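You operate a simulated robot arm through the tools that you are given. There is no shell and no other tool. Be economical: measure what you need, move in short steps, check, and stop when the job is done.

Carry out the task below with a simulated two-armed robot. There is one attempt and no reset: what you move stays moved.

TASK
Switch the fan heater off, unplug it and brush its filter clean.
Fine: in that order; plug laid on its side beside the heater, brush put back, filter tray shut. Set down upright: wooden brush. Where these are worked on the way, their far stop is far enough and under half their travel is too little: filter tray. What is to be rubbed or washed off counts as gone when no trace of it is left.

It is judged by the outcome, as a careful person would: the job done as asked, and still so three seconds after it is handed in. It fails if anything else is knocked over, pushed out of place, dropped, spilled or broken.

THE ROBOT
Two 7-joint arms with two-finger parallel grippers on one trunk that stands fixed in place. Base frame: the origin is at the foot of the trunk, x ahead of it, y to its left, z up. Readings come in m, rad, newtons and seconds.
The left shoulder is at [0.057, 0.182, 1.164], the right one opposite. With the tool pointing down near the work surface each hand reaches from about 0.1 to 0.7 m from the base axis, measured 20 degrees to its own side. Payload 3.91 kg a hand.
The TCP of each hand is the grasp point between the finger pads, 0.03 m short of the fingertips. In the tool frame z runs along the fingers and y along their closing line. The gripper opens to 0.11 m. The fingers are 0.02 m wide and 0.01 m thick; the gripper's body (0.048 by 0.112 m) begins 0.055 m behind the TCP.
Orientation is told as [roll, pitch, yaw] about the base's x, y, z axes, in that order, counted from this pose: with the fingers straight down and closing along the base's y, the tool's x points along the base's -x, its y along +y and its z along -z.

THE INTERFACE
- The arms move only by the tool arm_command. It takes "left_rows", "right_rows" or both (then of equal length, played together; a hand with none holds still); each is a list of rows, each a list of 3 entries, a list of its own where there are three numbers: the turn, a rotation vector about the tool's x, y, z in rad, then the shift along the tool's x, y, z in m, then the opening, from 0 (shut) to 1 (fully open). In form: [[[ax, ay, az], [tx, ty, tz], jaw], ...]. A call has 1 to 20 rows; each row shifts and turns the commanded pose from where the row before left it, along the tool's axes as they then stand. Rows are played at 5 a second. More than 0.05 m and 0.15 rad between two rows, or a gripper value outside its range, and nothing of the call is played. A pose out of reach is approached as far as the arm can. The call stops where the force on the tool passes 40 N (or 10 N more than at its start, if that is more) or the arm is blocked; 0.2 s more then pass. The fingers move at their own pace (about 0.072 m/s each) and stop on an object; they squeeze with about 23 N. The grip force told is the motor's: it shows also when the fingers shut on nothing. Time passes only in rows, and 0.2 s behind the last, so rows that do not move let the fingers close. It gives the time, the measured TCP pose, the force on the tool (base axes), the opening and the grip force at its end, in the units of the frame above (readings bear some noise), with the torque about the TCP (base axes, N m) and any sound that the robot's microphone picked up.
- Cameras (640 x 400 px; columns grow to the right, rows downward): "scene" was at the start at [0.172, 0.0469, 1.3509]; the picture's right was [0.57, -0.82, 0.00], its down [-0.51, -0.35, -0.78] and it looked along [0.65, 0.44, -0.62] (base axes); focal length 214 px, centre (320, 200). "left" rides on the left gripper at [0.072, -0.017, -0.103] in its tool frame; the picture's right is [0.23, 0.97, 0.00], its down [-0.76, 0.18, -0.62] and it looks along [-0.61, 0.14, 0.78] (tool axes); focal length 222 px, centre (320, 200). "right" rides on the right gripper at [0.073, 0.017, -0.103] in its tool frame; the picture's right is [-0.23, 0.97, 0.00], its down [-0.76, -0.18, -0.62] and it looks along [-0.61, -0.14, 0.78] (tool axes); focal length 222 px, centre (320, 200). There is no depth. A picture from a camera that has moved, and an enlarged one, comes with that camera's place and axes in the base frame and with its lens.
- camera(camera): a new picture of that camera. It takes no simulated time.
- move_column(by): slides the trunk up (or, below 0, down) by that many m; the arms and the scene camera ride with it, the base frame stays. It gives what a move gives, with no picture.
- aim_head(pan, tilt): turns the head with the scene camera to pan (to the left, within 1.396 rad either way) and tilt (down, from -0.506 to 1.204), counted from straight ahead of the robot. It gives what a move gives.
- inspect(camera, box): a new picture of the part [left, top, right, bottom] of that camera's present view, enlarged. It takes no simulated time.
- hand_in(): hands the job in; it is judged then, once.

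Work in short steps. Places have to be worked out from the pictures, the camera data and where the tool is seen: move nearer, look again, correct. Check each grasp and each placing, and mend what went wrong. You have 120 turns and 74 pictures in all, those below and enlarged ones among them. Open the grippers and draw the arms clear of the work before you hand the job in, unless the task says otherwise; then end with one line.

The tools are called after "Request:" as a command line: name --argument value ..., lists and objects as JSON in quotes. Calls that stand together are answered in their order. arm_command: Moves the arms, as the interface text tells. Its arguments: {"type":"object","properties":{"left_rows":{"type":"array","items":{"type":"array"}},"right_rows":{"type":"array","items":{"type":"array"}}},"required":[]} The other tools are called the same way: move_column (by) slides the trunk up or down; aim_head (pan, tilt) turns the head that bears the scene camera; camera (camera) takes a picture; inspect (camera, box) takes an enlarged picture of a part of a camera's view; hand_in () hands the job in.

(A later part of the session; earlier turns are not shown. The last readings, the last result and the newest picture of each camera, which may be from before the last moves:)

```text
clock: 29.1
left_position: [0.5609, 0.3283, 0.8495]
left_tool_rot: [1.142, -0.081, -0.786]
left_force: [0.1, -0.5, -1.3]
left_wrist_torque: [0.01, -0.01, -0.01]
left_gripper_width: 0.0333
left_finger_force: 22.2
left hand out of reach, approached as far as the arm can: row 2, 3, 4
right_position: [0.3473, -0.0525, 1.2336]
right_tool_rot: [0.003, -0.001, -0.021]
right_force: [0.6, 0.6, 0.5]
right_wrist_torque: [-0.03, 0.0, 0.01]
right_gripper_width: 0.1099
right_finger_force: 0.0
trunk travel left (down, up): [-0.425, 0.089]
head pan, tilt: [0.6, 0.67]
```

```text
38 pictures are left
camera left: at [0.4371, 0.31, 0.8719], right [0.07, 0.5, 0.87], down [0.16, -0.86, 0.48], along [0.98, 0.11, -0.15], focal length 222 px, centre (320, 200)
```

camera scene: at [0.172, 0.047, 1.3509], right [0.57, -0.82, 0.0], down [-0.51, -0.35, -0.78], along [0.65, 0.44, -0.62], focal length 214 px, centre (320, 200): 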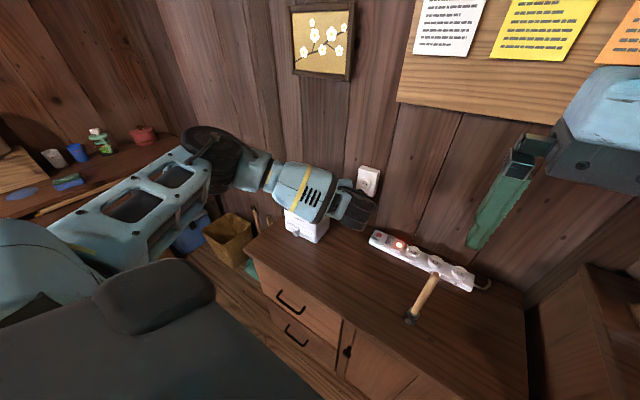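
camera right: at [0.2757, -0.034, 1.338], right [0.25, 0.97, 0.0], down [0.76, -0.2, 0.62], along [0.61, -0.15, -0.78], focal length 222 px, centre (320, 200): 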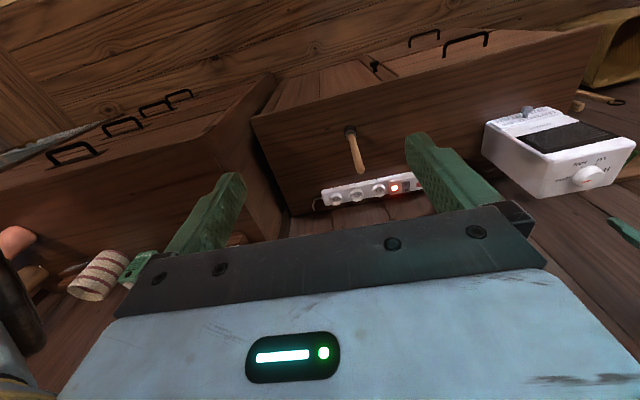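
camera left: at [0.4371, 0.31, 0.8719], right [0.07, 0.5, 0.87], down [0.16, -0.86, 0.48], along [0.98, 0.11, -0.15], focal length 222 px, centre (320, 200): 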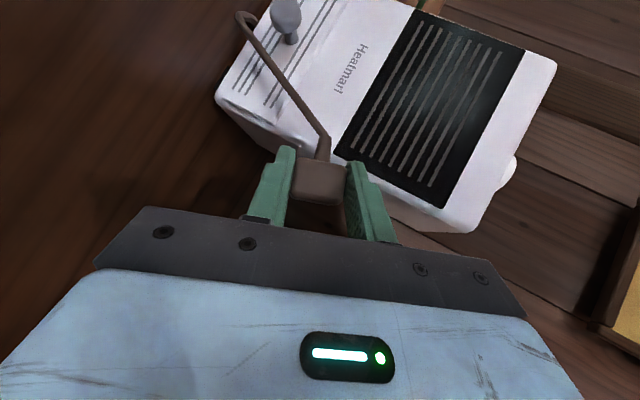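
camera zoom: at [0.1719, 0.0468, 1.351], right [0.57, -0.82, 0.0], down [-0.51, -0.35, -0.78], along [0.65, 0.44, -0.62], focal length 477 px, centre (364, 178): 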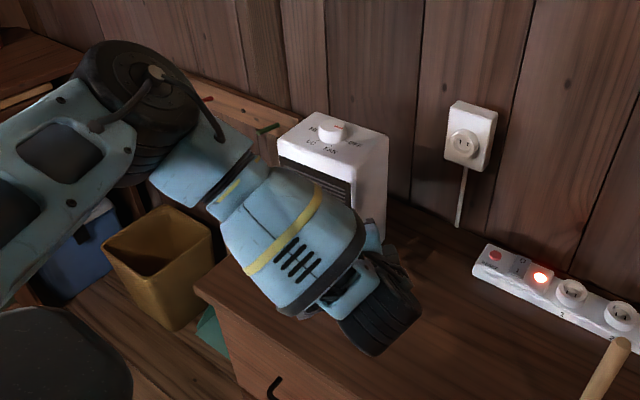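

The wrist gets limited low down; better to keep the arm's posture higher and lower the trunk. I move back up/right, then check before sliding the column down.

Request:
arm_command --left_rows '[[[0, 0, 0], [-0.017, 0.0278, -0.0164], 0], [[0, 0, 0], [-0.017, 0.0278, -0.0164], 0], [[0, 0, 0], [-0.017, 0.0278, -0.0164], 0], [[0, 0, 0], [0, 0, 0], 0]]'

```text
clock: 30.1
left_position: [0.5858, 0.2952, 0.9498]
left_tool_rot: [1.144, -0.078, -0.783]
left_force: [0.0, 0.2, -0.9]
left_wrist_torque: [-0.01, 0.03, -0.01]
left_gripper_width: 0.0334
left_finger_force: 22.9
right_position: [0.3478, -0.0516, 1.2348]
right_tool_rot: [0.003, -0.002, -0.021]
right_force: [-0.4, -0.5, 0.2]
right_wrist_torque: [0.01, 0.02, 0.0]
right_gripper_width: 0.1101
right_finger_force: 0.0
trunk travel left (down, up): [-0.425, 0.089]
head pan, tilt: [0.6, 0.67]
```

Plug hovers at about (0.611, 0.306). I slide the trunk down 14 cm and look.

Request:
move_column --by -0.14

Request:
camera --camera "left"

Request:
camera --camera "scene"

```text
clock: 31.7
left_position: [0.5862, 0.2901, 0.8096]
left_tool_rot: [1.145, -0.079, -0.784]
left_force: [-0.4, 0.1, -0.4]
left_wrist_torque: [0.02, 0.0, 0.0]
left_gripper_width: 0.0336
left_finger_force: 23.2
right_position: [0.3688, -0.0532, 1.0982]
right_tool_rot: [0.031, 0.067, -0.11]
right_force: [0.1, 0.3, -1.2]
right_wrist_torque: [0.01, 0.0, 0.01]
right_gripper_width: 0.11
right_finger_force: 0.0
trunk travel left (down, up): [-0.285, 0.229]
head pan, tilt: [0.6, 0.67]
```

```text
37 pictures are left
camera left: at [0.4618, 0.2717, 0.831], right [0.07, 0.49, 0.87], down [0.16, -0.86, 0.48], along [0.98, 0.11, -0.15], focal length 222 px, centre (320, 200)
```

left: 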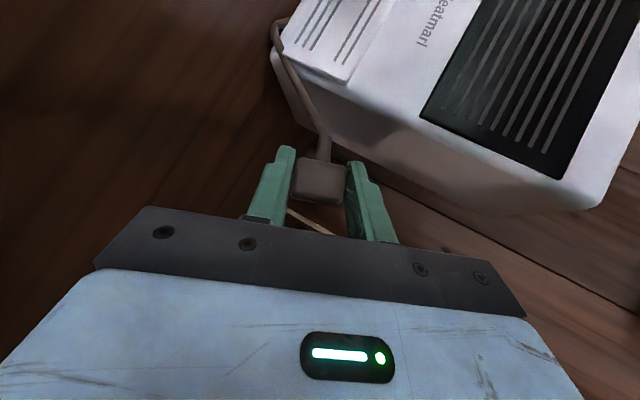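

```text
36 pictures are left
camera scene: at [0.2246, 0.0473, 1.2145], right [0.54, -0.84, 0.0], down [-0.42, -0.27, -0.86], along [0.73, 0.47, -0.5], focal length 214 px, centre (320, 200)
```

scene: 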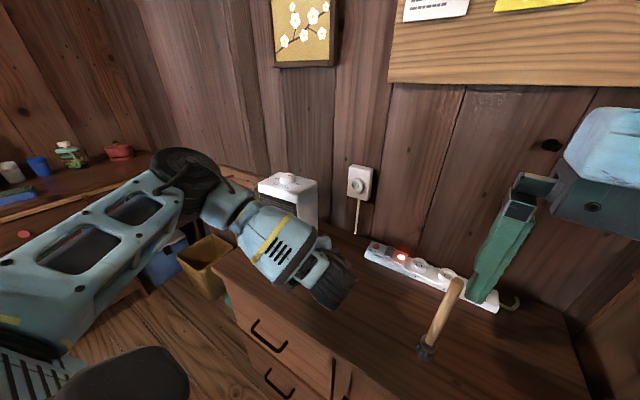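

Clear so far. I lower 4 cm with the arm in 1 cm steps, letting force stop it.

Request:
arm_command --left_rows '[[[0, 0, 0], [0.0007, -0.0091, 0.0042], 0], [[0, 0, 0], [0.0007, -0.0091, 0.0042], 0], [[0, 0, 0], [0.0007, -0.0091, 0.0042], 0], [[0, 0, 0], [0.0007, -0.0091, 0.0042], 0]]'

Request:
camera --camera "left"

```text
clock: 32.7
left_position: [0.5874, 0.2897, 0.7676]
left_tool_rot: [1.146, -0.079, -0.783]
left_force: [0.1, 0.3, -0.8]
left_wrist_torque: [0.0, 0.0, 0.03]
left_gripper_width: 0.0336
left_finger_force: 23.0
right_position: [0.3693, -0.052, 1.0974]
right_tool_rot: [0.032, 0.065, -0.109]
right_force: [0.4, -0.3, 0.8]
right_wrist_torque: [0.01, 0.01, 0.01]
right_gripper_width: 0.1099
right_finger_force: 0.1
trunk travel left (down, up): [-0.285, 0.229]
head pan, tilt: [0.6, 0.67]
```

```text
35 pictures are left
camera left: at [0.4637, 0.2711, 0.7899], right [0.07, 0.5, 0.87], down [0.16, -0.86, 0.48], along [0.98, 0.11, -0.15], focal length 222 px, centre (320, 200)
```

left: 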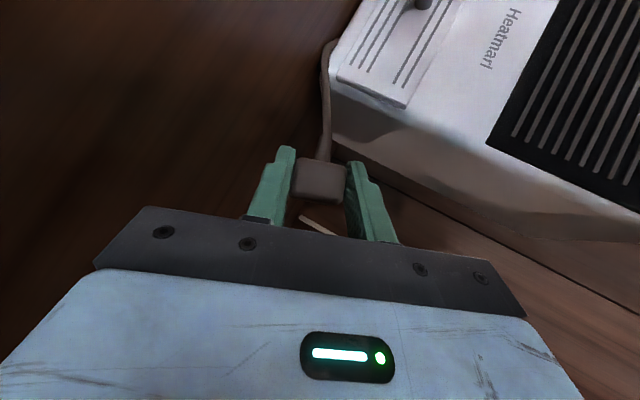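

No contact yet; continue down in 3 mm steps.

Request:
arm_command --left_rows '[[[0, 0, 0], [0.0002, -0.0027, 0.0013], 0], [[0, 0, 0], [0.0002, -0.0027, 0.0013], 0], [[0, 0, 0], [0.0002, -0.0027, 0.0013], 0], [[0, 0, 0], [0, 0, 0], 0]]'

```text
clock: 33.7
left_position: [0.587, 0.2897, 0.76]
left_tool_rot: [1.145, -0.08, -0.785]
left_force: [-0.4, -0.4, -0.3]
left_wrist_torque: [-0.02, 0.01, 0.01]
left_gripper_width: 0.0334
left_finger_force: 22.9
right_position: [0.3687, -0.0537, 1.0977]
right_tool_rot: [0.03, 0.064, -0.108]
right_force: [0.1, -1.0, -0.5]
right_wrist_torque: [-0.03, -0.01, 0.02]
right_gripper_width: 0.1099
right_finger_force: 0.1
trunk travel left (down, up): [-0.285, 0.229]
head pan, tilt: [0.6, 0.67]
```

Still free. Keep going in 3 mm steps.

Request:
arm_command --left_rows '[[[0, 0, 0], [0.0002, -0.0027, 0.0013], 0], [[0, 0, 0], [0.0002, -0.0027, 0.0013], 0], [[0, 0, 0], [0.0002, -0.0027, 0.0013], 0], [[0, 0, 0], [0, 0, 0], 0]]'

Request:
camera --camera "left"

```text
clock: 34.9
left_position: [0.5884, 0.2896, 0.7577]
left_tool_rot: [1.157, -0.087, -0.784]
left_force: [-14.7, -2.3, 15.4]
left_wrist_torque: [0.14, 0.39, 0.23]
left_gripper_width: 0.0333
left_finger_force: 22.9
right_position: [0.367, -0.0553, 1.094]
right_tool_rot: [0.024, 0.07, -0.11]
right_force: [0.2, -0.6, -0.8]
right_wrist_torque: [-0.03, -0.03, -0.01]
right_gripper_width: 0.1103
right_finger_force: 0.0
trunk travel left (down, up): [-0.285, 0.229]
head pan, tilt: [0.6, 0.67]
stopped in row 4 (left hand): the force on the tool passed its limit at 40 N (the readings are from after the stop); the commanded pose is now the measured one
```

```text
34 pictures are left
camera left: at [0.463, 0.2702, 0.7777], right [0.06, 0.49, 0.87], down [0.16, -0.86, 0.48], along [0.99, 0.11, -0.13], focal length 222 px, centre (320, 200)
```

left: 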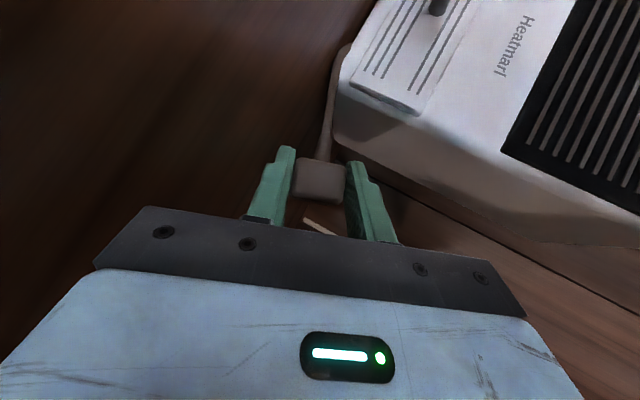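

Contact at TCP z≈0.757 (counter ≈0.72). I open slightly while rising a hair, then withdraw slowly along the finger axis.

Request:
arm_command --left_rows '[[[0, 0, 0], [0, 0.002, 0], 0.34], [[0, 0, 0], [0, 0.002, 0], 0.38], [[0, 0, 0], [0, 0.002, -0.002], 0.44], [[0, 0, 0], [0, 0, 0], 0.44], [[0, 0, 0], [0, 0, -0.01], 0.44], [[0, 0, 0], [0, 0, -0.01], 0.44], [[0, 0, 0], [0, 0, -0.015], 0.44], [[0, 0, 0], [0, 0, -0.02], 0.44]]'

Request:
camera --camera "left"

```text
clock: 36.7
left_position: [0.5507, 0.2555, 0.7834]
left_tool_rot: [1.153, -0.086, -0.783]
left_force: [0.5, 0.4, -0.4]
left_wrist_torque: [-0.01, 0.0, -0.03]
left_gripper_width: 0.0484
left_finger_force: 0.0
right_position: [0.3688, -0.0531, 1.0948]
right_tool_rot: [0.026, 0.071, -0.11]
right_force: [-0.4, 0.4, -0.7]
right_wrist_torque: [-0.01, -0.01, -0.02]
right_gripper_width: 0.1099
right_finger_force: 0.0
trunk travel left (down, up): [-0.285, 0.229]
head pan, tilt: [0.6, 0.67]
```

```text
33 pictures are left
camera left: at [0.4258, 0.2368, 0.8047], right [0.06, 0.49, 0.87], down [0.16, -0.86, 0.48], along [0.98, 0.11, -0.13], focal length 222 px, centre (320, 200)
```

left: 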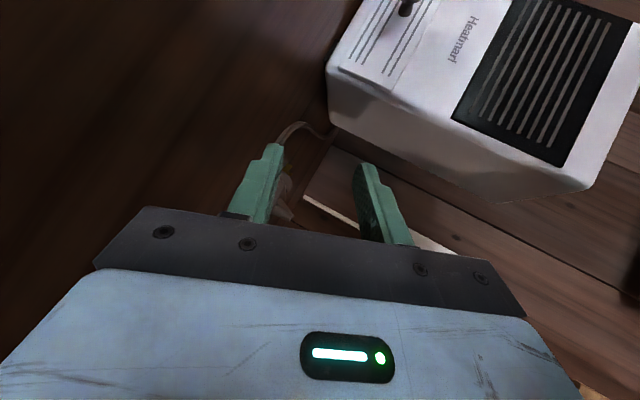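

The plug is released. I withdraw further and view from the scene camera.

Request:
arm_command --left_rows '[[[0, 0, 0], [0, 0.01, -0.03], 0.44], [[0, 0, 0], [0, 0.02, -0.03], 0.44], [[0, 0, 0], [0, 0.04, 0], 0.6], [[0, 0, 0], [0, 0.04, 0], 0.6], [[0, 0, 0], [0, 0.04, 0], 0.6]]'

Request:
camera --camera "scene"

```text
clock: 37.9
left_position: [0.5515, 0.2904, 0.9478]
left_tool_rot: [1.155, -0.085, -0.784]
left_force: [-0.2, 0.3, -0.7]
left_wrist_torque: [0.01, 0.0, -0.01]
left_gripper_width: 0.066
left_finger_force: 0.1
left hand out of reach, approached as far as the arm can: row 1, 2
right_position: [0.3699, -0.052, 1.0939]
right_tool_rot: [0.025, 0.072, -0.11]
right_force: [0.3, -0.7, -0.7]
right_wrist_torque: [0.02, 0.03, -0.01]
right_gripper_width: 0.1101
right_finger_force: 0.1
trunk travel left (down, up): [-0.285, 0.229]
head pan, tilt: [0.6, 0.67]
```

```text
32 pictures are left
camera scene: at [0.2238, 0.0468, 1.2121], right [0.54, -0.84, 0.0], down [-0.44, -0.29, -0.85], along [0.71, 0.46, -0.53], focal length 214 px, centre (320, 200)
```

scene: 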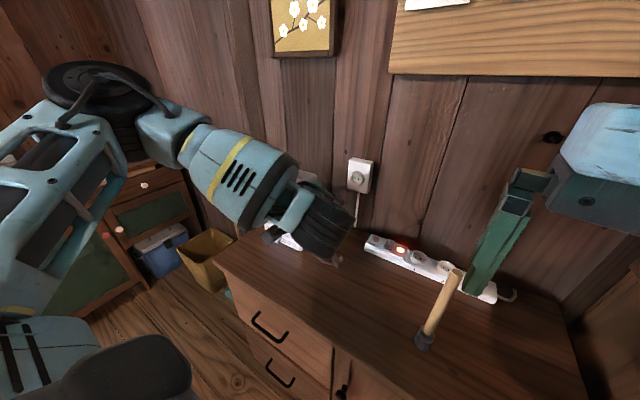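

I undo the roll and tilt to bring the hand back to pointing straight down, rising a little first.

Request:
arm_command --left_rows '[[[0, 0, 0], [0, 0.04, -0.01], 0.6], [[-0.0918, -0.0445, -0.0806], [0, 0, 0], 0.6], [[-0.0918, -0.0445, -0.0806], [0, 0, 0], 0.6], [[0.0895, 0, -0.1018], [0, 0, 0], 0.6], [[0.0895, 0, -0.1018], [0, 0, 0], 0.6], [[0.0895, 0, -0.1018], [0, 0, 0], 0.6], [[0.0895, 0, -0.1018], [0, 0, 0], 0.6], [[0.0895, 0, -0.1018], [0, 0, 0], 0.6], [[0.0895, 0, -0.1018], [0, 0, 0], 0.6], [[0.0895, 0, -0.1018], [0, 0, 0], 0.6], [[0.0895, 0, -0.1018], [0, 0, 0], 0.6], [[0.0895, 0, -0.1018], [0, 0, 0], 0.6], [[0, 0.1417, 0], [0, 0, 0], 0.6], [[0, 0.1417, 0], [0, 0, 0], 0.6], [[0, 0.1417, 0], [0, 0, 0], 0.6], [[0, 0.1417, 0], [0, 0, 0], 0.6], [[0, 0.1417, 0], [0, 0, 0], 0.6], [[0, 0.1417, 0], [0, 0, 0], 0.6]]'

Request:
camera --camera "left"

```text
clock: 41.7
left_position: [0.5567, 0.299, 0.9833]
left_tool_rot: [0.001, -0.006, 0.001]
left_force: [-0.3, 0.4, 0.1]
left_wrist_torque: [0.02, 0.04, -0.01]
left_gripper_width: 0.0657
left_finger_force: 0.1
right_position: [0.3697, -0.0539, 1.0951]
right_tool_rot: [0.025, 0.073, -0.109]
right_force: [-0.1, -0.1, -0.5]
right_wrist_torque: [-0.01, 0.04, -0.01]
right_gripper_width: 0.11
right_finger_force: 0.1
trunk travel left (down, up): [-0.285, 0.229]
head pan, tilt: [0.6, 0.67]
```

```text
31 pictures are left
camera left: at [0.4831, 0.2818, 1.0884], right [-0.23, 0.97, 0.0], down [0.76, 0.18, 0.63], along [0.61, 0.14, -0.78], focal length 222 px, centre (320, 200)
```

left: 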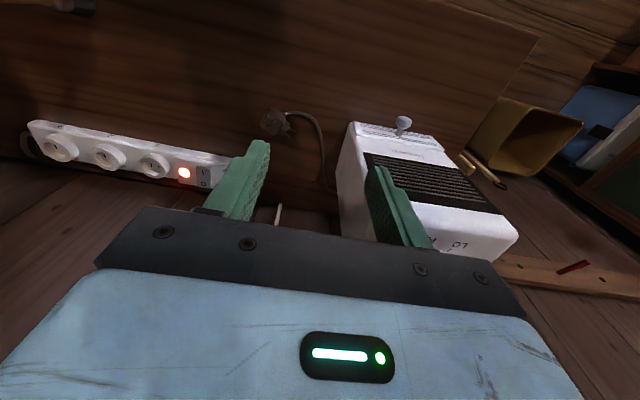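

I zoom in on the plug lying on the counter, and on the tray and brush.

Request:
inspect --camera "left" --box '[230, 80, 430, 200]'

Request:
inspect --camera "scene" --box '[220, 160, 500, 360]'

```text
3.20 times, centred on (330, 140) of left
camera zoom: at [0.4831, 0.2818, 1.0884], right [-0.23, 0.97, 0.0], down [0.76, 0.18, 0.63], along [0.61, 0.14, -0.78], focal length 711 px, centre (288, 392)
```

zoom: 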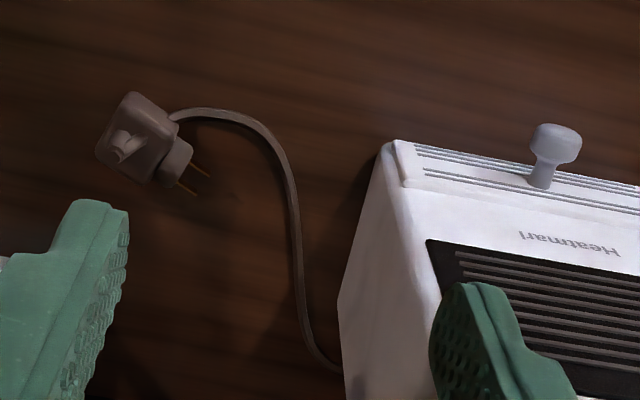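

```text
2.00 times, centred on (360, 260) of scene
camera zoom: at [0.2247, 0.0467, 1.2117], right [0.54, -0.84, 0.0], down [-0.44, -0.29, -0.85], along [0.71, 0.46, -0.53], focal length 429 px, centre (240, 80)
```

zoom: 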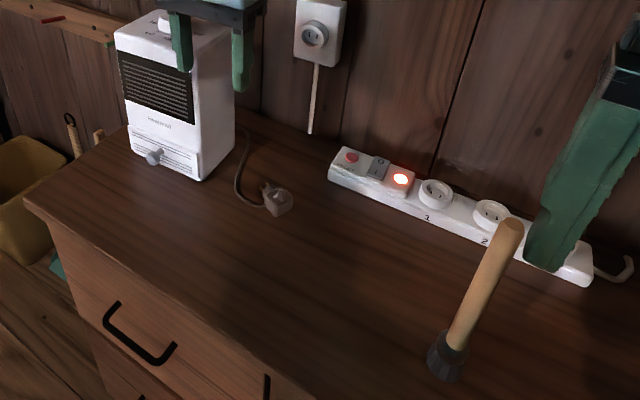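

The plug lies on its side with prongs horizontal at about (0.62, 0.24), beside the heater. Next the filter tray: its knob is near (0.567, 0.43, 0.765). I move the left hand in front of it for a closer view.

Request:
arm_command --left_rows '[[[0, 0, 0], [0.02, 0.032, 0.02], 0.6], [[0, 0, 0], [0.02, 0.032, 0.02], 0.6], [[0, 0, 0], [0.017, 0.033, 0.03], 0.6], [[0, 0, 0], [0, 0.034, 0.03], 0.6], [[0, -0.125, 0], [0, 0, 0], 0.6], [[0, -0.125, 0], [0, 0, 0], 0.6], [[0, -0.125, 0], [0, 0, 0], 0.6], [[0, -0.125, 0], [0, 0, 0], 0.6]]'

Request:
camera --camera "left"

```text
clock: 43.5
left_position: [0.4992, 0.4284, 0.886]
left_tool_rot: [0.004, -0.513, 0.001]
left_force: [0.6, 0.2, 0.6]
left_wrist_torque: [-0.03, -0.03, 0.02]
left_gripper_width: 0.0662
left_finger_force: 0.0
right_position: [0.37, -0.0516, 1.0951]
right_tool_rot: [0.026, 0.071, -0.11]
right_force: [0.1, 0.4, -0.6]
right_wrist_torque: [-0.04, 0.04, -0.04]
right_gripper_width: 0.1098
right_finger_force: 0.1
trunk travel left (down, up): [-0.285, 0.229]
head pan, tilt: [0.6, 0.67]
```

```text
28 pictures are left
camera left: at [0.386, 0.4125, 0.9407], right [-0.2, 0.97, -0.11], down [0.36, 0.18, 0.92], along [0.91, 0.15, -0.38], focal length 222 px, centre (320, 200)
```

left: 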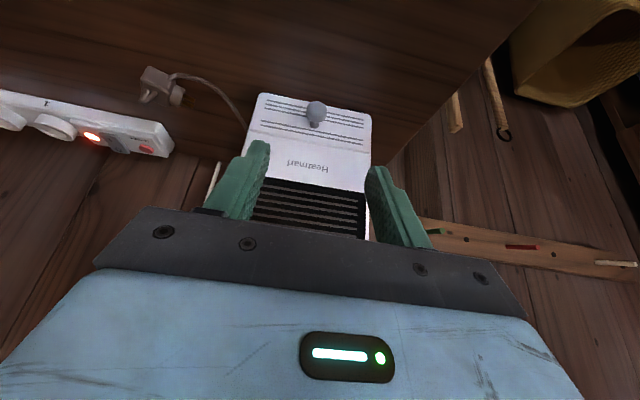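

Knob head refined to (0.565, 0.427, 0.764). I advance onto it and check before closing.

Request:
arm_command --left_rows '[[[0, 0, 0], [0.0007, -0.0005, 0.0436], 0.6], [[0, 0, 0], [0.0007, -0.0005, 0.0436], 0.6], [[0, 0, 0], [0.0007, -0.0005, 0.0436], 0.6], [[0, 0, 0], [0, 0, 0], 0.6]]'

Request:
inspect --camera "left" --box '[200, 80, 440, 240]'

```text
clock: 44.5
left_position: [0.559, 0.4273, 0.7682]
left_tool_rot: [0.001, -0.512, 0.001]
left_force: [-0.3, 0.4, -0.2]
left_wrist_torque: [0.0, -0.03, -0.01]
left_gripper_width: 0.0659
left_finger_force: 0.1
right_position: [0.3692, -0.0534, 1.0957]
right_tool_rot: [0.026, 0.072, -0.111]
right_force: [-0.5, -0.4, 0.1]
right_wrist_torque: [0.02, -0.01, 0.0]
right_gripper_width: 0.11
right_finger_force: 0.0
trunk travel left (down, up): [-0.285, 0.229]
head pan, tilt: [0.6, 0.67]
```

```text
2.50 times, centred on (320, 160) of left
camera zoom: at [0.4454, 0.4105, 0.8241], right [-0.2, 0.97, -0.11], down [0.36, 0.18, 0.92], along [0.91, 0.15, -0.38], focal length 555 px, centre (320, 300)
```

zoom: 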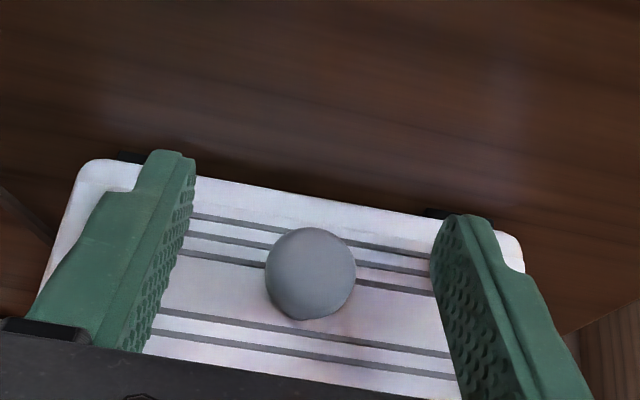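

Knob is centred between the pads at TCP depth. I close, then pull straight out along −x.

Request:
arm_command --left_rows '[[[0, 0, 0], [0, 0, 0.004], 0.4], [[0, 0, 0], [0, 0, 0], 0.1], [[0, 0, 0], [0, 0, 0], 0], [[0, 0, 0], [0, 0, 0], 0], [[0, 0, 0], [0.0105, 0, -0.0059], 0], [[0, 0, 0], [0.0105, 0, -0.0059], 0], [[0, 0, 0], [0.0105, 0, -0.0059], 0], [[0, 0, 0], [0.0105, 0, -0.0059], 0]]'

Request:
camera --camera "left"

```text
clock: 46.3
left_position: [0.516, 0.4287, 0.7644]
left_tool_rot: [0.002, -0.511, 0.003]
left_force: [-1.0, 3.6, 4.5]
left_wrist_torque: [-0.04, 0.29, 0.03]
left_gripper_width: 0.0212
left_finger_force: 23.6
right_position: [0.3702, -0.0526, 1.0957]
right_tool_rot: [0.026, 0.072, -0.112]
right_force: [0.1, -1.0, 0.3]
right_wrist_torque: [0.0, -0.01, 0.03]
right_gripper_width: 0.11
right_finger_force: 0.1
trunk travel left (down, up): [-0.285, 0.229]
head pan, tilt: [0.6, 0.67]
```

```text
26 pictures are left
camera left: at [0.4026, 0.4108, 0.8198], right [-0.2, 0.97, -0.11], down [0.36, 0.18, 0.92], along [0.91, 0.15, -0.38], focal length 222 px, centre (320, 200)
```

left: 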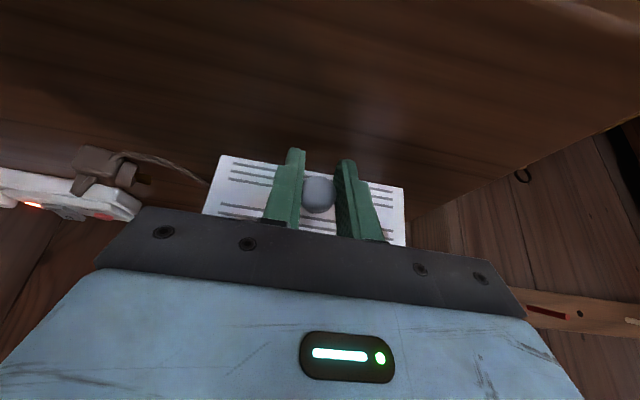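

It slides freely, 4.5 cm so far. I pull further in small steps watching for the stop.

Request:
arm_command --left_rows '[[[0, 0, 0], [0.007, 0, -0.0039], 0], [[0, 0, 0], [0.007, 0, -0.0039], 0], [[0, 0, 0], [0.007, 0, -0.0039], 0]]'

Request:
inspect --camera "scene" --box '[200, 140, 400, 290]'

```text
clock: 47.1
left_position: [0.4923, 0.4273, 0.7643]
left_tool_rot: [0.003, -0.509, 0.004]
left_force: [-0.3, 2.5, 1.6]
left_wrist_torque: [-0.02, 0.1, 0.06]
left_gripper_width: 0.0207
left_finger_force: 22.9
right_position: [0.3693, -0.0532, 1.0953]
right_tool_rot: [0.025, 0.071, -0.11]
right_force: [-0.3, -0.1, -0.2]
right_wrist_torque: [0.01, -0.03, 0.01]
right_gripper_width: 0.11
right_finger_force: 0.0
trunk travel left (down, up): [-0.285, 0.229]
head pan, tilt: [0.6, 0.67]
```

```text
2.67 times, centred on (300, 215) of scene
camera zoom: at [0.2241, 0.047, 1.2117], right [0.54, -0.84, 0.0], down [-0.45, -0.29, -0.85], along [0.71, 0.46, -0.53], focal length 572 px, centre (373, 160)
```

zoom: 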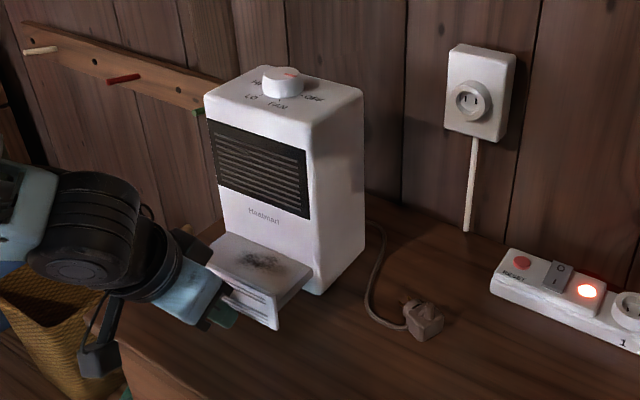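

The tray is well out and the dust patch shows on its top. I pull a bit more, to see whether it reaches its stop.

Request:
arm_command --left_rows '[[[0, 0, 0], [0.006, 0, -0.0034], 0], [[0, 0, 0], [0.006, 0, -0.0034], 0], [[0, 0, 0], [0, 0, 0], 0]]'

Request:
inspect --camera "scene" --box '[200, 140, 400, 290]'

```text
clock: 47.9
left_position: [0.4789, 0.4269, 0.7647]
left_tool_rot: [0.004, -0.509, 0.002]
left_force: [5.0, -0.8, 0.5]
left_wrist_torque: [0.02, 0.16, 0.0]
left_gripper_width: 0.0211
left_finger_force: 23.3
right_position: [0.3706, -0.0522, 1.0953]
right_tool_rot: [0.027, 0.073, -0.11]
right_force: [0.3, -0.1, -0.6]
right_wrist_torque: [-0.03, -0.01, 0.01]
right_gripper_width: 0.11
right_finger_force: 0.1
trunk travel left (down, up): [-0.285, 0.229]
head pan, tilt: [0.6, 0.67]
```

```text
2.67 times, centred on (300, 215) of scene
camera zoom: at [0.2251, 0.047, 1.2115], right [0.54, -0.84, 0.0], down [-0.45, -0.29, -0.85], along [0.71, 0.46, -0.53], focal length 572 px, centre (373, 160)
```

zoom: 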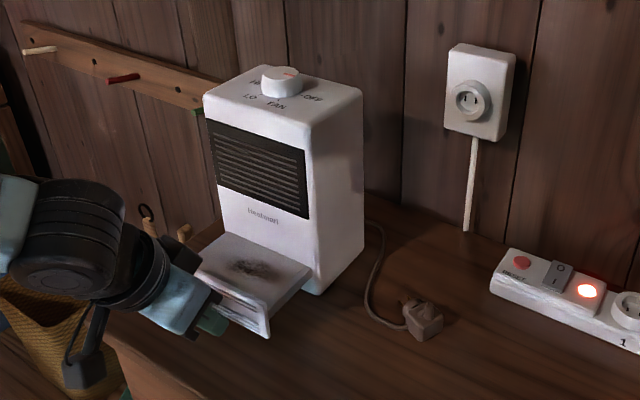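

Force of 5 N now opposes, so it's at its stop (≈8 cm out). I release and retreat upward.

Request:
arm_command --left_rows '[[[0, 0, 0], [0, 0, 0], 0.3], [[0, 0, 0], [0, 0, 0], 0.6], [[0, 0, 0], [0, 0, -0.03], 0.6], [[0, 0, 0], [0.01, 0, -0.045], 0.6], [[0, 0, 0], [0, 0, -0.045], 0.6], [[0, 0, 0], [0, 0, -0.045], 0.6], [[0, 0, 0], [0, 0, -0.045], 0.6]]'

Request:
camera --camera "left"

```text
clock: 49.5
left_position: [0.3647, 0.4261, 0.9436]
left_tool_rot: [0.003, -0.511, 0.001]
left_force: [0.9, 0.3, 0.3]
left_wrist_torque: [0.02, 0.02, 0.04]
left_gripper_width: 0.0659
left_finger_force: 0.0
right_position: [0.3698, -0.0524, 1.0958]
right_tool_rot: [0.026, 0.071, -0.108]
right_force: [-0.2, 0.1, -0.5]
right_wrist_torque: [0.0, 0.03, 0.0]
right_gripper_width: 0.1101
right_finger_force: 0.2
trunk travel left (down, up): [-0.285, 0.229]
head pan, tilt: [0.6, 0.67]
```

```text
23 pictures are left
camera left: at [0.2514, 0.4087, 1.0], right [-0.2, 0.97, -0.11], down [0.36, 0.18, 0.92], along [0.91, 0.15, -0.39], focal length 222 px, centre (320, 200)
```

left: 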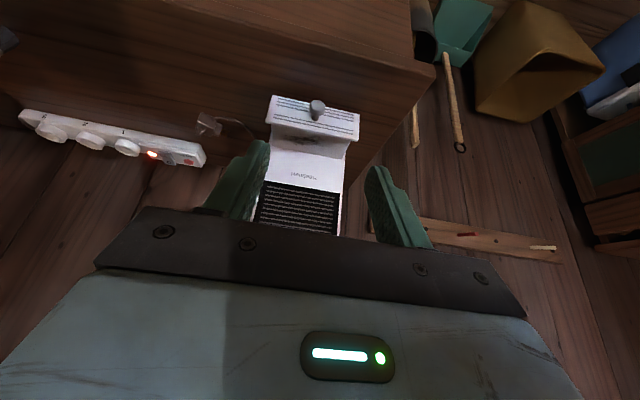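

Now the brush, at about (0.533, −0.014), top z≈0.935. First I shift the right hand out of the left hand's way, straight to the right, gently.

Request:
arm_command --right_rows '[[[0, 0, 0], [0, -0.025, 0], 1], [[0, 0, 0], [0, -0.025, 0], 1], [[0, 0, 0], [0, -0.025, 0], 1], [[0, 0, 0], [0, -0.025, 0], 1], [[0, 0, 0], [0, -0.025, 0], 1], [[0, 0, 0], [0, -0.025, 0], 1]]'

Request:
camera --camera "scene"

```text
clock: 50.0
left_position: [0.3665, 0.427, 0.9444]
left_tool_rot: [0.001, -0.51, 0.002]
left_force: [-0.4, 0.6, -0.2]
left_wrist_torque: [-0.02, -0.04, -0.04]
left_gripper_width: 0.0659
left_finger_force: 0.1
right_position: [0.3687, -0.0801, 1.0902]
right_tool_rot: [0.017, 0.065, -0.134]
right_force: [19.5, 32.5, -28.5]
right_wrist_torque: [-4.71, 0.51, -2.69]
right_gripper_width: 0.11
right_finger_force: 0.0
trunk travel left (down, up): [-0.285, 0.229]
head pan, tilt: [0.6, 0.67]
stopped in row 2 (right hand): the force on the tool passed its limit at 54 N (the readings are from after the stop); the commanded pose is now the measured one
```

```text
22 pictures are left
camera scene: at [0.2259, 0.0414, 1.2059], right [0.49, -0.87, 0.0], down [-0.51, -0.28, -0.81], along [0.71, 0.39, -0.58], focal length 214 px, centre (320, 200)
```

scene: 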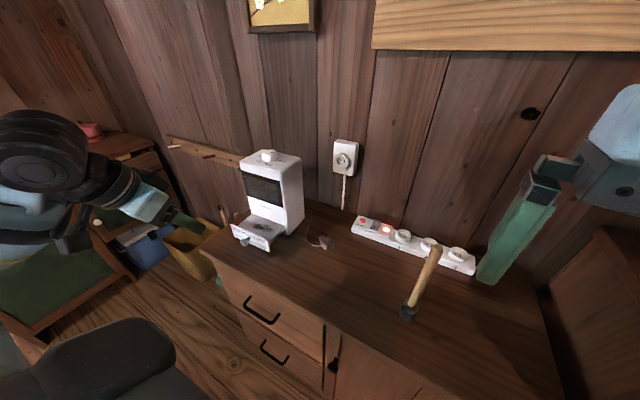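

The right hand's mount is snagging on the head. I move it forward clear of the head first, then to the right.

Request:
arm_command --right_rows '[[[0, 0, 0], [0, 0.02, 0], 1], [[0, 0, 0], [-0.025, 0.01, 0], 1], [[0, 0, 0], [-0.03, 0, 0], 1], [[0, 0, 0], [-0.03, 0, 0], 1], [[0, 0, 0], [-0.03, 0, 0], 1], [[0, 0, 0], [0, -0.03, 0], 1], [[0, 0, 0], [0, -0.03, 0], 1], [[0, 0, 0], [0, -0.03, 0], 1], [[0, 0, 0], [0, -0.03, 0], 1], [[0, 0, 0], [0, -0.03, 0], 1]]'

```text
clock: 50.3
left_position: [0.3666, 0.4266, 0.9437]
left_tool_rot: [0.001, -0.509, 0.001]
left_force: [0.6, 0.1, 0.0]
left_wrist_torque: [-0.01, 0.03, -0.04]
left_gripper_width: 0.0661
left_finger_force: 0.0
right_position: [0.3703, -0.0766, 1.0887]
right_tool_rot: [0.011, 0.064, -0.132]
right_force: [6.4, 20.4, -23.2]
right_wrist_torque: [-2.93, -0.79, -1.57]
right_gripper_width: 0.1097
right_finger_force: 0.1
trunk travel left (down, up): [-0.285, 0.229]
head pan, tilt: [0.6, 0.67]
stopped in row 1 (right hand): the force on the tool passed its limit at 64 N (the readings are from after the stop); the commanded pose is now the measured one
```

Still loaded; I ease it along the pushing direction (left and down) in small steps.

Request:
arm_command --right_rows '[[[0, 0, 0], [0, 0.005, 0.005], 1], [[0, 0, 0], [0, 0.005, 0.005], 1], [[0, 0, 0], [-0.005, 0.008, 0.008], 1], [[0, 0, 0], [-0.005, 0.008, 0.008], 1]]'

Request:
camera --camera "right"

```text
clock: 51.3
left_position: [0.366, 0.427, 0.9442]
left_tool_rot: [0.003, -0.509, 0.002]
left_force: [0.4, -0.4, -0.9]
left_wrist_torque: [0.01, -0.02, 0.0]
left_gripper_width: 0.0656
left_finger_force: 0.2
right_position: [0.3829, -0.0513, 1.0649]
right_tool_rot: [0.015, 0.063, -0.128]
right_force: [0.5, 0.3, 0.8]
right_wrist_torque: [0.03, 0.02, 0.0]
right_gripper_width: 0.11
right_finger_force: 0.1
trunk travel left (down, up): [-0.285, 0.229]
head pan, tilt: [0.6, 0.67]
```

```text
21 pictures are left
camera right: at [0.3193, -0.0275, 1.174], right [0.35, 0.94, 0.0], down [0.77, -0.29, 0.57], along [0.54, -0.2, -0.82], focal length 222 px, centre (320, 200)
```

right: 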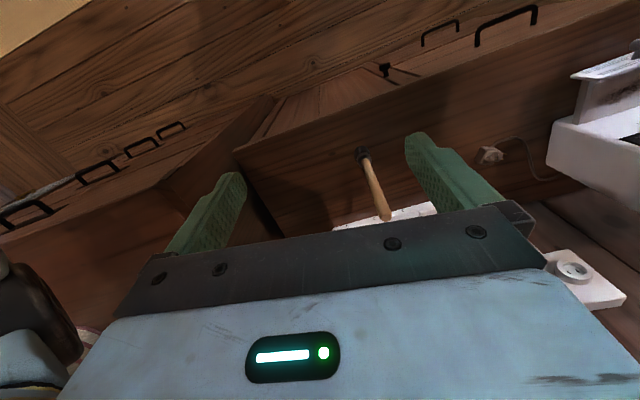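

It is free now. I extend it forward, then to the right, in modest steps.

Request:
arm_command --right_rows '[[[0, 0, 0], [-0.03, 0, 0], 1], [[0, 0, 0], [-0.03, 0, 0], 1], [[0, 0, 0], [-0.03, 0, 0], 1], [[0, 0, 0], [-0.02, -0.02, 0], 1], [[0, 0, 0], [0, -0.03, 0], 1], [[0, 0, 0], [0, -0.03, 0], 1], [[0, 0, 0], [0, -0.03, 0], 1], [[0, 0, 0], [0, -0.03, 0], 1], [[0, 0, 0], [0, -0.03, 0], 1], [[0, 0, 0], [0, -0.03, 0], 1]]'

```text
clock: 53.5
left_position: [0.3654, 0.4249, 0.9447]
left_tool_rot: [0.003, -0.511, 0.003]
left_force: [0.4, 0.4, -0.8]
left_wrist_torque: [-0.02, -0.02, 0.01]
left_gripper_width: 0.0662
left_finger_force: 0.0
right_position: [0.4619, -0.2631, 1.0505]
right_tool_rot: [0.016, 0.064, -0.126]
right_force: [0.2, -0.2, -0.6]
right_wrist_torque: [-0.01, -0.03, 0.02]
right_gripper_width: 0.1099
right_finger_force: 0.0
trunk travel left (down, up): [-0.285, 0.229]
head pan, tilt: [0.6, 0.67]
```

Right hand is clear. Now the left hand goes upright again and over the brush.

Request:
arm_command --left_rows '[[[0, 0.128, 0], [0, 0, -0.01], 0.6], [[0, 0.128, 0], [0, 0, -0.01], 0.6], [[0, 0.128, 0], [0, 0, 0], 0.6], [[0, 0.127, 0], [0, 0, 0], 0.6], [[0, 0, 0], [-0.0168, -0.0439, -0.009], 0.6], [[0, 0, 0], [-0.0168, -0.0439, -0.009], 0.6], [[0, 0, 0], [-0.0168, -0.0439, -0.009], 0.6], [[0, 0, 0], [-0.0168, -0.0439, -0.009], 0.6], [[0, 0, 0], [-0.0168, -0.0439, -0.009], 0.6], [[0, 0, 0], [-0.0168, -0.0439, -0.009], 0.6], [[0, 0, 0], [-0.0168, -0.0439, -0.009], 0.6], [[0, 0, 0], [-0.0168, -0.0439, -0.009], 0.6], [[0, 0, 0], [-0.0168, -0.0439, -0.009], 0.6], [[0, 0, 0], [-0.0168, -0.0439, -0.009], 0.6]]'

Request:
camera --camera "left"

```text
clock: 56.5
left_position: [0.4706, 0.1341, 1.0219]
left_tool_rot: [0.002, 0.0, 0.003]
left_force: [0.2, -0.2, 0.0]
left_wrist_torque: [0.01, -0.03, 0.0]
left_gripper_width: 0.0659
left_finger_force: 0.1
left hand out of reach, approached as far as the arm can: row 11, 12, 13, 14
right_position: [0.4611, -0.2629, 1.0519]
right_tool_rot: [0.015, 0.063, -0.128]
right_force: [-0.2, 0.4, -0.1]
right_wrist_torque: [0.01, 0.0, 0.0]
right_gripper_width: 0.1097
right_finger_force: 0.1
trunk travel left (down, up): [-0.285, 0.229]
head pan, tilt: [0.6, 0.67]
```

```text
20 pictures are left
camera left: at [0.397, 0.1158, 1.1256], right [-0.23, 0.97, 0.0], down [0.76, 0.18, 0.62], along [0.61, 0.14, -0.78], focal length 222 px, centre (320, 200)
```

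left: 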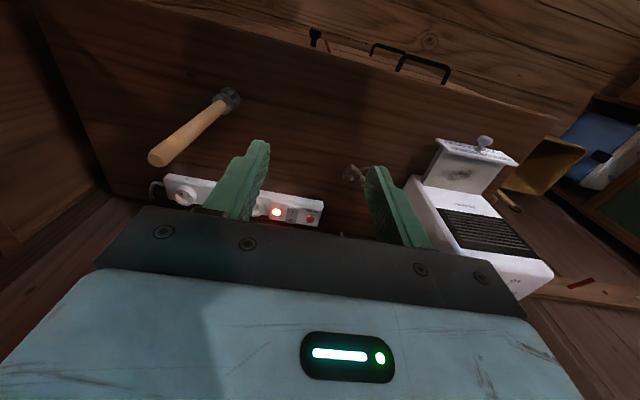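

The left arm stalled at y≈0.134. I try with the hand yawed across, which suits a round handle, and continue right.

Request:
arm_command --left_rows '[[[0, 0, 0.15], [0, 0, 0], 0.6], [[0, 0, 0.15], [0, 0, 0], 0.6], [[0, 0, 0.15], [0, 0, 0], 0.6], [[0, 0, 0.15], [0, 0, 0], 0.6], [[0, 0, 0.15], [0, 0, 0], 0.6], [[0, 0, 0], [0.012, -0.035, 0], 0.6], [[0, 0, 0], [0.012, -0.035, 0], 0.6], [[0, 0, 0], [0.012, -0.035, 0], 0.6]]'

```text
clock: 58.3
left_position: [0.4005, 0.1116, 1.0358]
left_tool_rot: [0.0, -0.002, -0.743]
left_force: [-0.7, 0.4, -0.8]
left_wrist_torque: [0.0, 0.02, 0.0]
left_gripper_width: 0.0656
left_finger_force: 0.2
left hand out of reach, approached as far as the arm can: row 5, 7, 8
right_position: [0.4608, -0.2634, 1.0511]
right_tool_rot: [0.016, 0.063, -0.127]
right_force: [-0.2, -1.0, 0.2]
right_wrist_torque: [0.0, -0.02, 0.04]
right_gripper_width: 0.1098
right_finger_force: 0.2
trunk travel left (down, up): [-0.285, 0.229]
head pan, tilt: [0.6, 0.67]
```

Yawing that way doesn't help. I try the opposite yaw (+0.6) and then move forward-right.

Request:
arm_command --left_rows '[[[0, 0, -0.15], [0, 0, 0], 0.6], [[0, 0, -0.15], [0, 0, 0], 0.6], [[0, 0, -0.15], [0, 0, 0], 0.6], [[0, 0, -0.15], [0, 0, 0], 0.6], [[0, 0, -0.15], [0, 0, 0], 0.6], [[0, 0, -0.15], [0, 0, 0], 0.6], [[0, 0, -0.15], [0, 0, 0], 0.6], [[0, 0, -0.15], [0, 0, 0], 0.6], [[0, 0, -0.14], [0, 0, 0], 0.6], [[0, 0, 0], [-0.0078, -0.0418, 0], 0.6], [[0, 0, 0], [-0.0078, -0.0418, 0], 0.6], [[0, 0, 0], [-0.0078, -0.0418, 0], 0.6], [[0, 0, 0], [-0.0078, -0.0418, 0], 0.6]]'

```text
clock: 61.1
left_position: [0.425, 0.1182, 1.031]
left_tool_rot: [0.001, 0.0, 0.594]
left_force: [0.3, 0.7, 0.1]
left_wrist_torque: [0.0, 0.0, -0.03]
left_gripper_width: 0.0661
left_finger_force: 0.0
left hand out of reach, approached as far as the arm can: row 10, 11, 12, 13
right_position: [0.4618, -0.2621, 1.0504]
right_tool_rot: [0.015, 0.064, -0.128]
right_force: [0.1, 0.2, -0.5]
right_wrist_torque: [0.03, 0.05, -0.03]
right_gripper_width: 0.1101
right_finger_force: 0.1
trunk travel left (down, up): [-0.285, 0.229]
head pan, tilt: [0.6, 0.67]
```

The stall is independent of yaw, so it's the arm posture. I raise the trunk back 14 cm and retry crossing from there.

Request:
move_column --by 0.14

Request:
arm_command --left_rows '[[[0, 0, 0.15], [0, 0, 0.03], 0.6], [[0, 0, 0.15], [0, 0, 0.03], 0.6], [[0, 0, 0.15], [0, 0, 0.03], 0.6], [[0, 0, 0.144], [0, 0, 0.03], 0.6], [[0, 0, 0], [-0.02, -0.03, 0], 0.6], [[0, 0, 0], [-0.02, -0.03, 0], 0.6], [[0, 0, 0], [-0.02, -0.03, 0], 0.6], [[0, 0, 0], [-0.02, -0.03, 0], 0.6]]'

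```text
clock: 62.8
left_position: [0.3944, 0.1184, 1.228]
left_tool_rot: [-0.099, -0.147, 0.601]
left_force: [-0.3, -0.2, 0.6]
left_wrist_torque: [-0.01, 0.01, -0.01]
left_gripper_width: 0.0661
left_finger_force: 0.1
right_position: [0.4648, -0.2632, 1.1936]
right_tool_rot: [0.014, 0.065, -0.128]
right_force: [-1.1, 0.2, 0.1]
right_wrist_torque: [0.02, 0.0, 0.0]
right_gripper_width: 0.11
right_finger_force: 0.0
trunk travel left (down, up): [-0.425, 0.089]
head pan, tilt: [0.6, 0.67]
```

```text
clock: 64.6
left_position: [0.4211, 0.1085, 1.1122]
left_tool_rot: [-0.001, -0.178, -0.001]
left_force: [-0.1, -0.2, 0.7]
left_wrist_torque: [0.01, -0.03, -0.01]
left_gripper_width: 0.0658
left_finger_force: 0.0
left hand out of reach, approached as far as the arm can: row 5, 6, 7, 8
right_position: [0.4642, -0.2641, 1.1941]
right_tool_rot: [0.016, 0.062, -0.128]
right_force: [-0.2, 0.5, -1.1]
right_wrist_torque: [0.01, -0.01, -0.02]
right_gripper_width: 0.1099
right_finger_force: 0.1
trunk travel left (down, up): [-0.425, 0.089]
head pan, tilt: [0.6, 0.67]
```

Left remains limited to y≳0.11. I test how far the right hand reaches leftward instead (relay of the brush), moving the left hand away to y≈0.42.

Request:
arm_command --left_rows '[[[0, 0.09, 0], [0, 0.035, 0], 0.6], [[0, 0.088, 0], [0, 0.035, 0], 0.6], [[0, 0, 0], [0, 0.035, 0], 0.6], [[0, 0, 0], [0, 0.035, 0], 0.6], [[0, 0, 0], [0, 0.035, 0], 0.6], [[0, 0, 0], [0, 0.035, 0], 0.6], [[0, 0, 0], [0, 0.035, 0], 0.6], [[0, 0, 0], [0, 0.035, 0], 0.6], [[0, 0, 0], [0, 0.035, 0], 0.6], [[0, 0, 0], [0, 0, 0], 0.6], [[0, 0, 0], [0, 0, 0], 0.6], [[0, 0, 0], [0, 0, 0], 0.6]]' --right_rows '[[[0, 0, 0], [0, 0, 0], 1], [[0, 0, 0], [0, 0, 0], 1], [[0, 0, 0], [-0.005, 0.03, 0.008], 1], [[0, 0, 0], [-0.005, 0.03, 0.008], 1], [[0, 0, 0], [-0.005, 0.03, 0.008], 1], [[0, 0, 0], [-0.005, 0.03, 0.008], 1], [[0, 0, 0], [-0.005, 0.045, 0.008], 1], [[0, 0, 0], [0, 0.045, 0.008], 1], [[0, 0, 0], [0, 0.045, 0.008], 1], [[0, 0, 0], [0, 0.045, 0.008], 1], [[0, 0, 0], [0, 0.045, 0.008], 1], [[0, 0, 0], [0, 0.045, 0.008], 1]]'

Request:
camera --camera "scene"

```text
clock: 67.4
left_position: [0.4193, 0.4206, 1.1118]
left_tool_rot: [0.0, -0.002, 0.0]
left_force: [-0.2, -0.4, 0.1]
left_wrist_torque: [0.01, 0.02, 0.01]
left_gripper_width: 0.0661
left_finger_force: 0.0
right_position: [0.5673, 0.0784, 1.1187]
right_tool_rot: [0.03, 0.077, -0.221]
right_force: [-0.9, 0.1, 0.6]
right_wrist_torque: [0.01, 0.01, 0.06]
right_gripper_width: 0.11
right_finger_force: 0.1
trunk travel left (down, up): [-0.425, 0.089]
head pan, tilt: [0.6, 0.67]
stopped in row 12 (right hand): the arm was blocked; the commanded pose is now the measured one
```

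```text
19 pictures are left
camera scene: at [0.1716, 0.0467, 1.351], right [0.57, -0.82, 0.0], down [-0.51, -0.35, -0.78], along [0.65, 0.44, -0.62], focal length 214 px, centre (320, 200)
```

scene: 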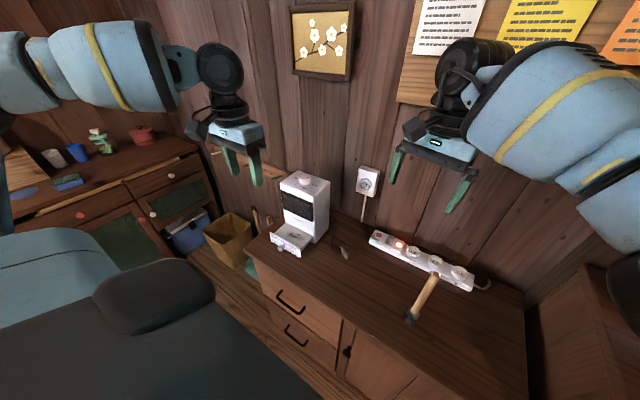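

The right arm is stopped near y≈0.08 up here, but lower it may go further. I take the brush with the right hand: straighten it and go above the handle.

Request:
arm_command --right_rows '[[[0.015, -0.038, -0.11], [0, 0, 0], 0.7], [[0.015, -0.038, -0.11], [0, 0, 0], 0.7], [[0, 0, 0], [0.017, -0.046, 0.0], 0.7], [[0, 0, 0], [0.017, -0.046, 0.0], 0.7], [[0, 0, 0], [0, 0, 0.04], 0.7], [[0, 0, 0], [0, 0, 0.04], 0.7], [[0, 0, 0], [0, 0, 0], 0.7]]'

Request:
camera --camera "right"

```text
clock: 69.0
left_position: [0.4203, 0.4215, 1.1116]
left_tool_rot: [-0.001, 0.001, 0.001]
left_force: [0.3, 0.3, -0.3]
left_wrist_torque: [0.01, 0.03, -0.01]
left_gripper_width: 0.0662
left_finger_force: 0.1
right_position: [0.5292, -0.0123, 1.0384]
right_tool_rot: [0.005, -0.006, 0.003]
right_force: [0.7, 0.0, 0.2]
right_wrist_torque: [-0.01, 0.02, 0.02]
right_gripper_width: 0.0768
right_finger_force: 0.1
trunk travel left (down, up): [-0.425, 0.089]
head pan, tilt: [0.6, 0.67]
```

```text
18 pictures are left
camera right: at [0.4577, 0.0045, 1.1422], right [0.22, 0.97, 0.01], down [0.76, -0.18, 0.63], along [0.61, -0.13, -0.78], focal length 222 px, centre (320, 200)
```

right: 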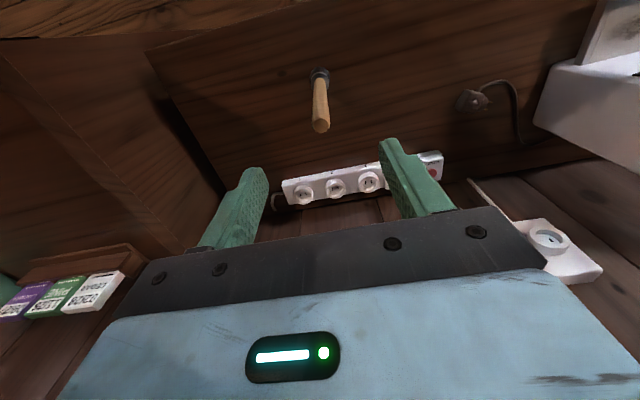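

Handle triangulates to (0.523, −0.007), top z≈0.955. I align and descend to z≈0.90, then grip.

Request:
arm_command --right_rows '[[[0, 0, 0], [0.006, 0.005, 0.02], 0.7], [[0, 0, 0], [0, 0, 0.04], 0.7], [[0, 0, 0], [0, 0, 0.04], 0.7], [[0, 0, 0], [0, 0, 0.036], 0.7], [[0, 0, 0], [0, 0, 0], 0.4], [[0, 0, 0], [0, 0, 0], 0.1], [[0, 0, 0], [0, 0, 0], 0], [[0, 0, 0], [0, 0, 0], 0], [[0, 0, 0], [0, 0, 0], 0]]'

Request:
camera --camera "right"

```text
clock: 71.0
left_position: [0.4198, 0.4218, 1.1114]
left_tool_rot: [-0.001, 0.0, 0.001]
left_force: [0.6, -0.4, 0.1]
left_wrist_torque: [0.01, -0.01, -0.01]
left_gripper_width: 0.0662
left_finger_force: 0.1
right_position: [0.5261, -0.006, 0.9053]
right_tool_rot: [0.007, -0.006, 0.005]
right_force: [1.1, 0.7, -0.2]
right_wrist_torque: [0.03, -0.01, 0.0]
right_gripper_width: 0.0171
right_finger_force: 22.7
trunk travel left (down, up): [-0.425, 0.089]
head pan, tilt: [0.6, 0.67]
```

```text
17 pictures are left
camera right: at [0.4531, 0.0103, 1.0088], right [0.22, 0.97, 0.01], down [0.76, -0.18, 0.63], along [0.61, -0.13, -0.78], focal length 222 px, centre (320, 200)
```

right: 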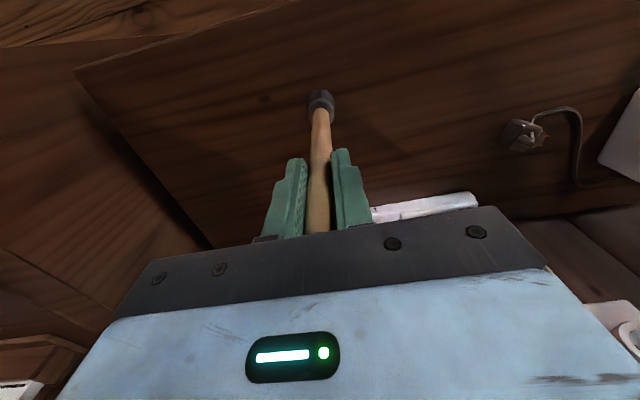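

Brush held (17 mm, original spot (0.526, −0.006), TCP z 0.905). I lift 3 cm and carry it left as far as the arm goes.

Request:
arm_command --right_rows '[[[0, 0, 0], [0, 0, -0.015], 0], [[0, 0, 0], [0, 0, -0.015], 0], [[0, 0, 0], [0, 0.03, 0], 0], [[0, 0, 0], [0, 0.03, 0], 0], [[0, 0, 0], [0, 0.03, 0], 0], [[0, 0, 0], [0, 0.03, 0], 0], [[0, 0, 0], [0, 0.03, 0], 0], [[0, 0, 0], [0, 0.03, 0], 0]]'

```text
clock: 73.0
left_position: [0.4208, 0.4214, 1.1116]
left_tool_rot: [-0.001, 0.0, 0.0]
left_force: [-0.4, -0.1, 0.7]
left_wrist_torque: [-0.02, 0.0, -0.04]
left_gripper_width: 0.066
left_finger_force: 0.1
right_position: [0.5561, 0.1224, 0.9335]
right_tool_rot: [-0.002, 0.0, -0.077]
right_force: [-0.9, 0.0, -0.6]
right_wrist_torque: [0.02, -0.03, -0.01]
right_gripper_width: 0.0168
right_finger_force: 22.9
right hand out of reach, approached as far as the arm can: row 8
trunk travel left (down, up): [-0.425, 0.089]
head pan, tilt: [0.6, 0.67]
stopped in row 8 (right hand): the arm was blocked; the commanded pose is now the measured one
```

It reached y≈0.12. I set the brush upright here, since the left hand can likely get to this spot: lower to the same grip height as before.

Request:
arm_command --right_rows '[[[0, 0, 0], [0, 0, 0.014], 0], [[0, 0, 0], [0, 0, 0.012], 0], [[0, 0, 0], [0, 0, 0.003], 0], [[0, 0, 0], [0, 0, 0], 0]]'

Request:
inspect --camera "scene" --box '[260, 140, 500, 340]'

```text
clock: 74.0
left_position: [0.4194, 0.4217, 1.1126]
left_tool_rot: [0.001, -0.002, 0.0]
left_force: [-0.1, -0.1, 0.7]
left_wrist_torque: [0.03, 0.01, -0.02]
left_gripper_width: 0.0661
left_finger_force: 0.0
right_position: [0.5609, 0.1175, 0.9052]
right_tool_rot: [0.002, -0.009, -0.086]
right_force: [1.6, 3.1, 17.6]
right_wrist_torque: [0.55, -0.5, 0.02]
right_gripper_width: 0.0171
right_finger_force: 23.1
trunk travel left (down, up): [-0.425, 0.089]
head pan, tilt: [0.6, 0.67]
```

```text
2.00 times, centred on (380, 240) of scene
camera zoom: at [0.1706, 0.047, 1.3515], right [0.57, -0.82, 0.0], down [-0.51, -0.35, -0.78], along [0.65, 0.44, -0.62], focal length 429 px, centre (200, 120)
```

zoom: 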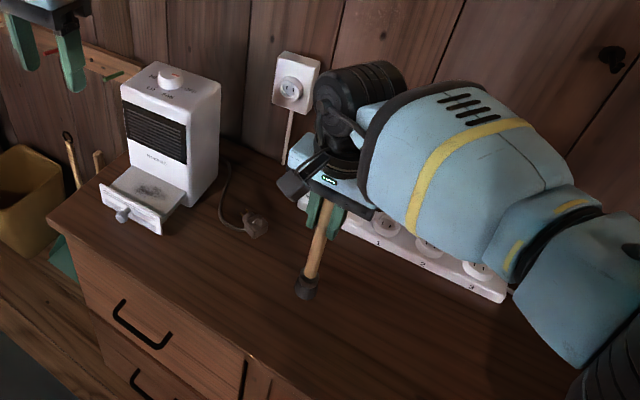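

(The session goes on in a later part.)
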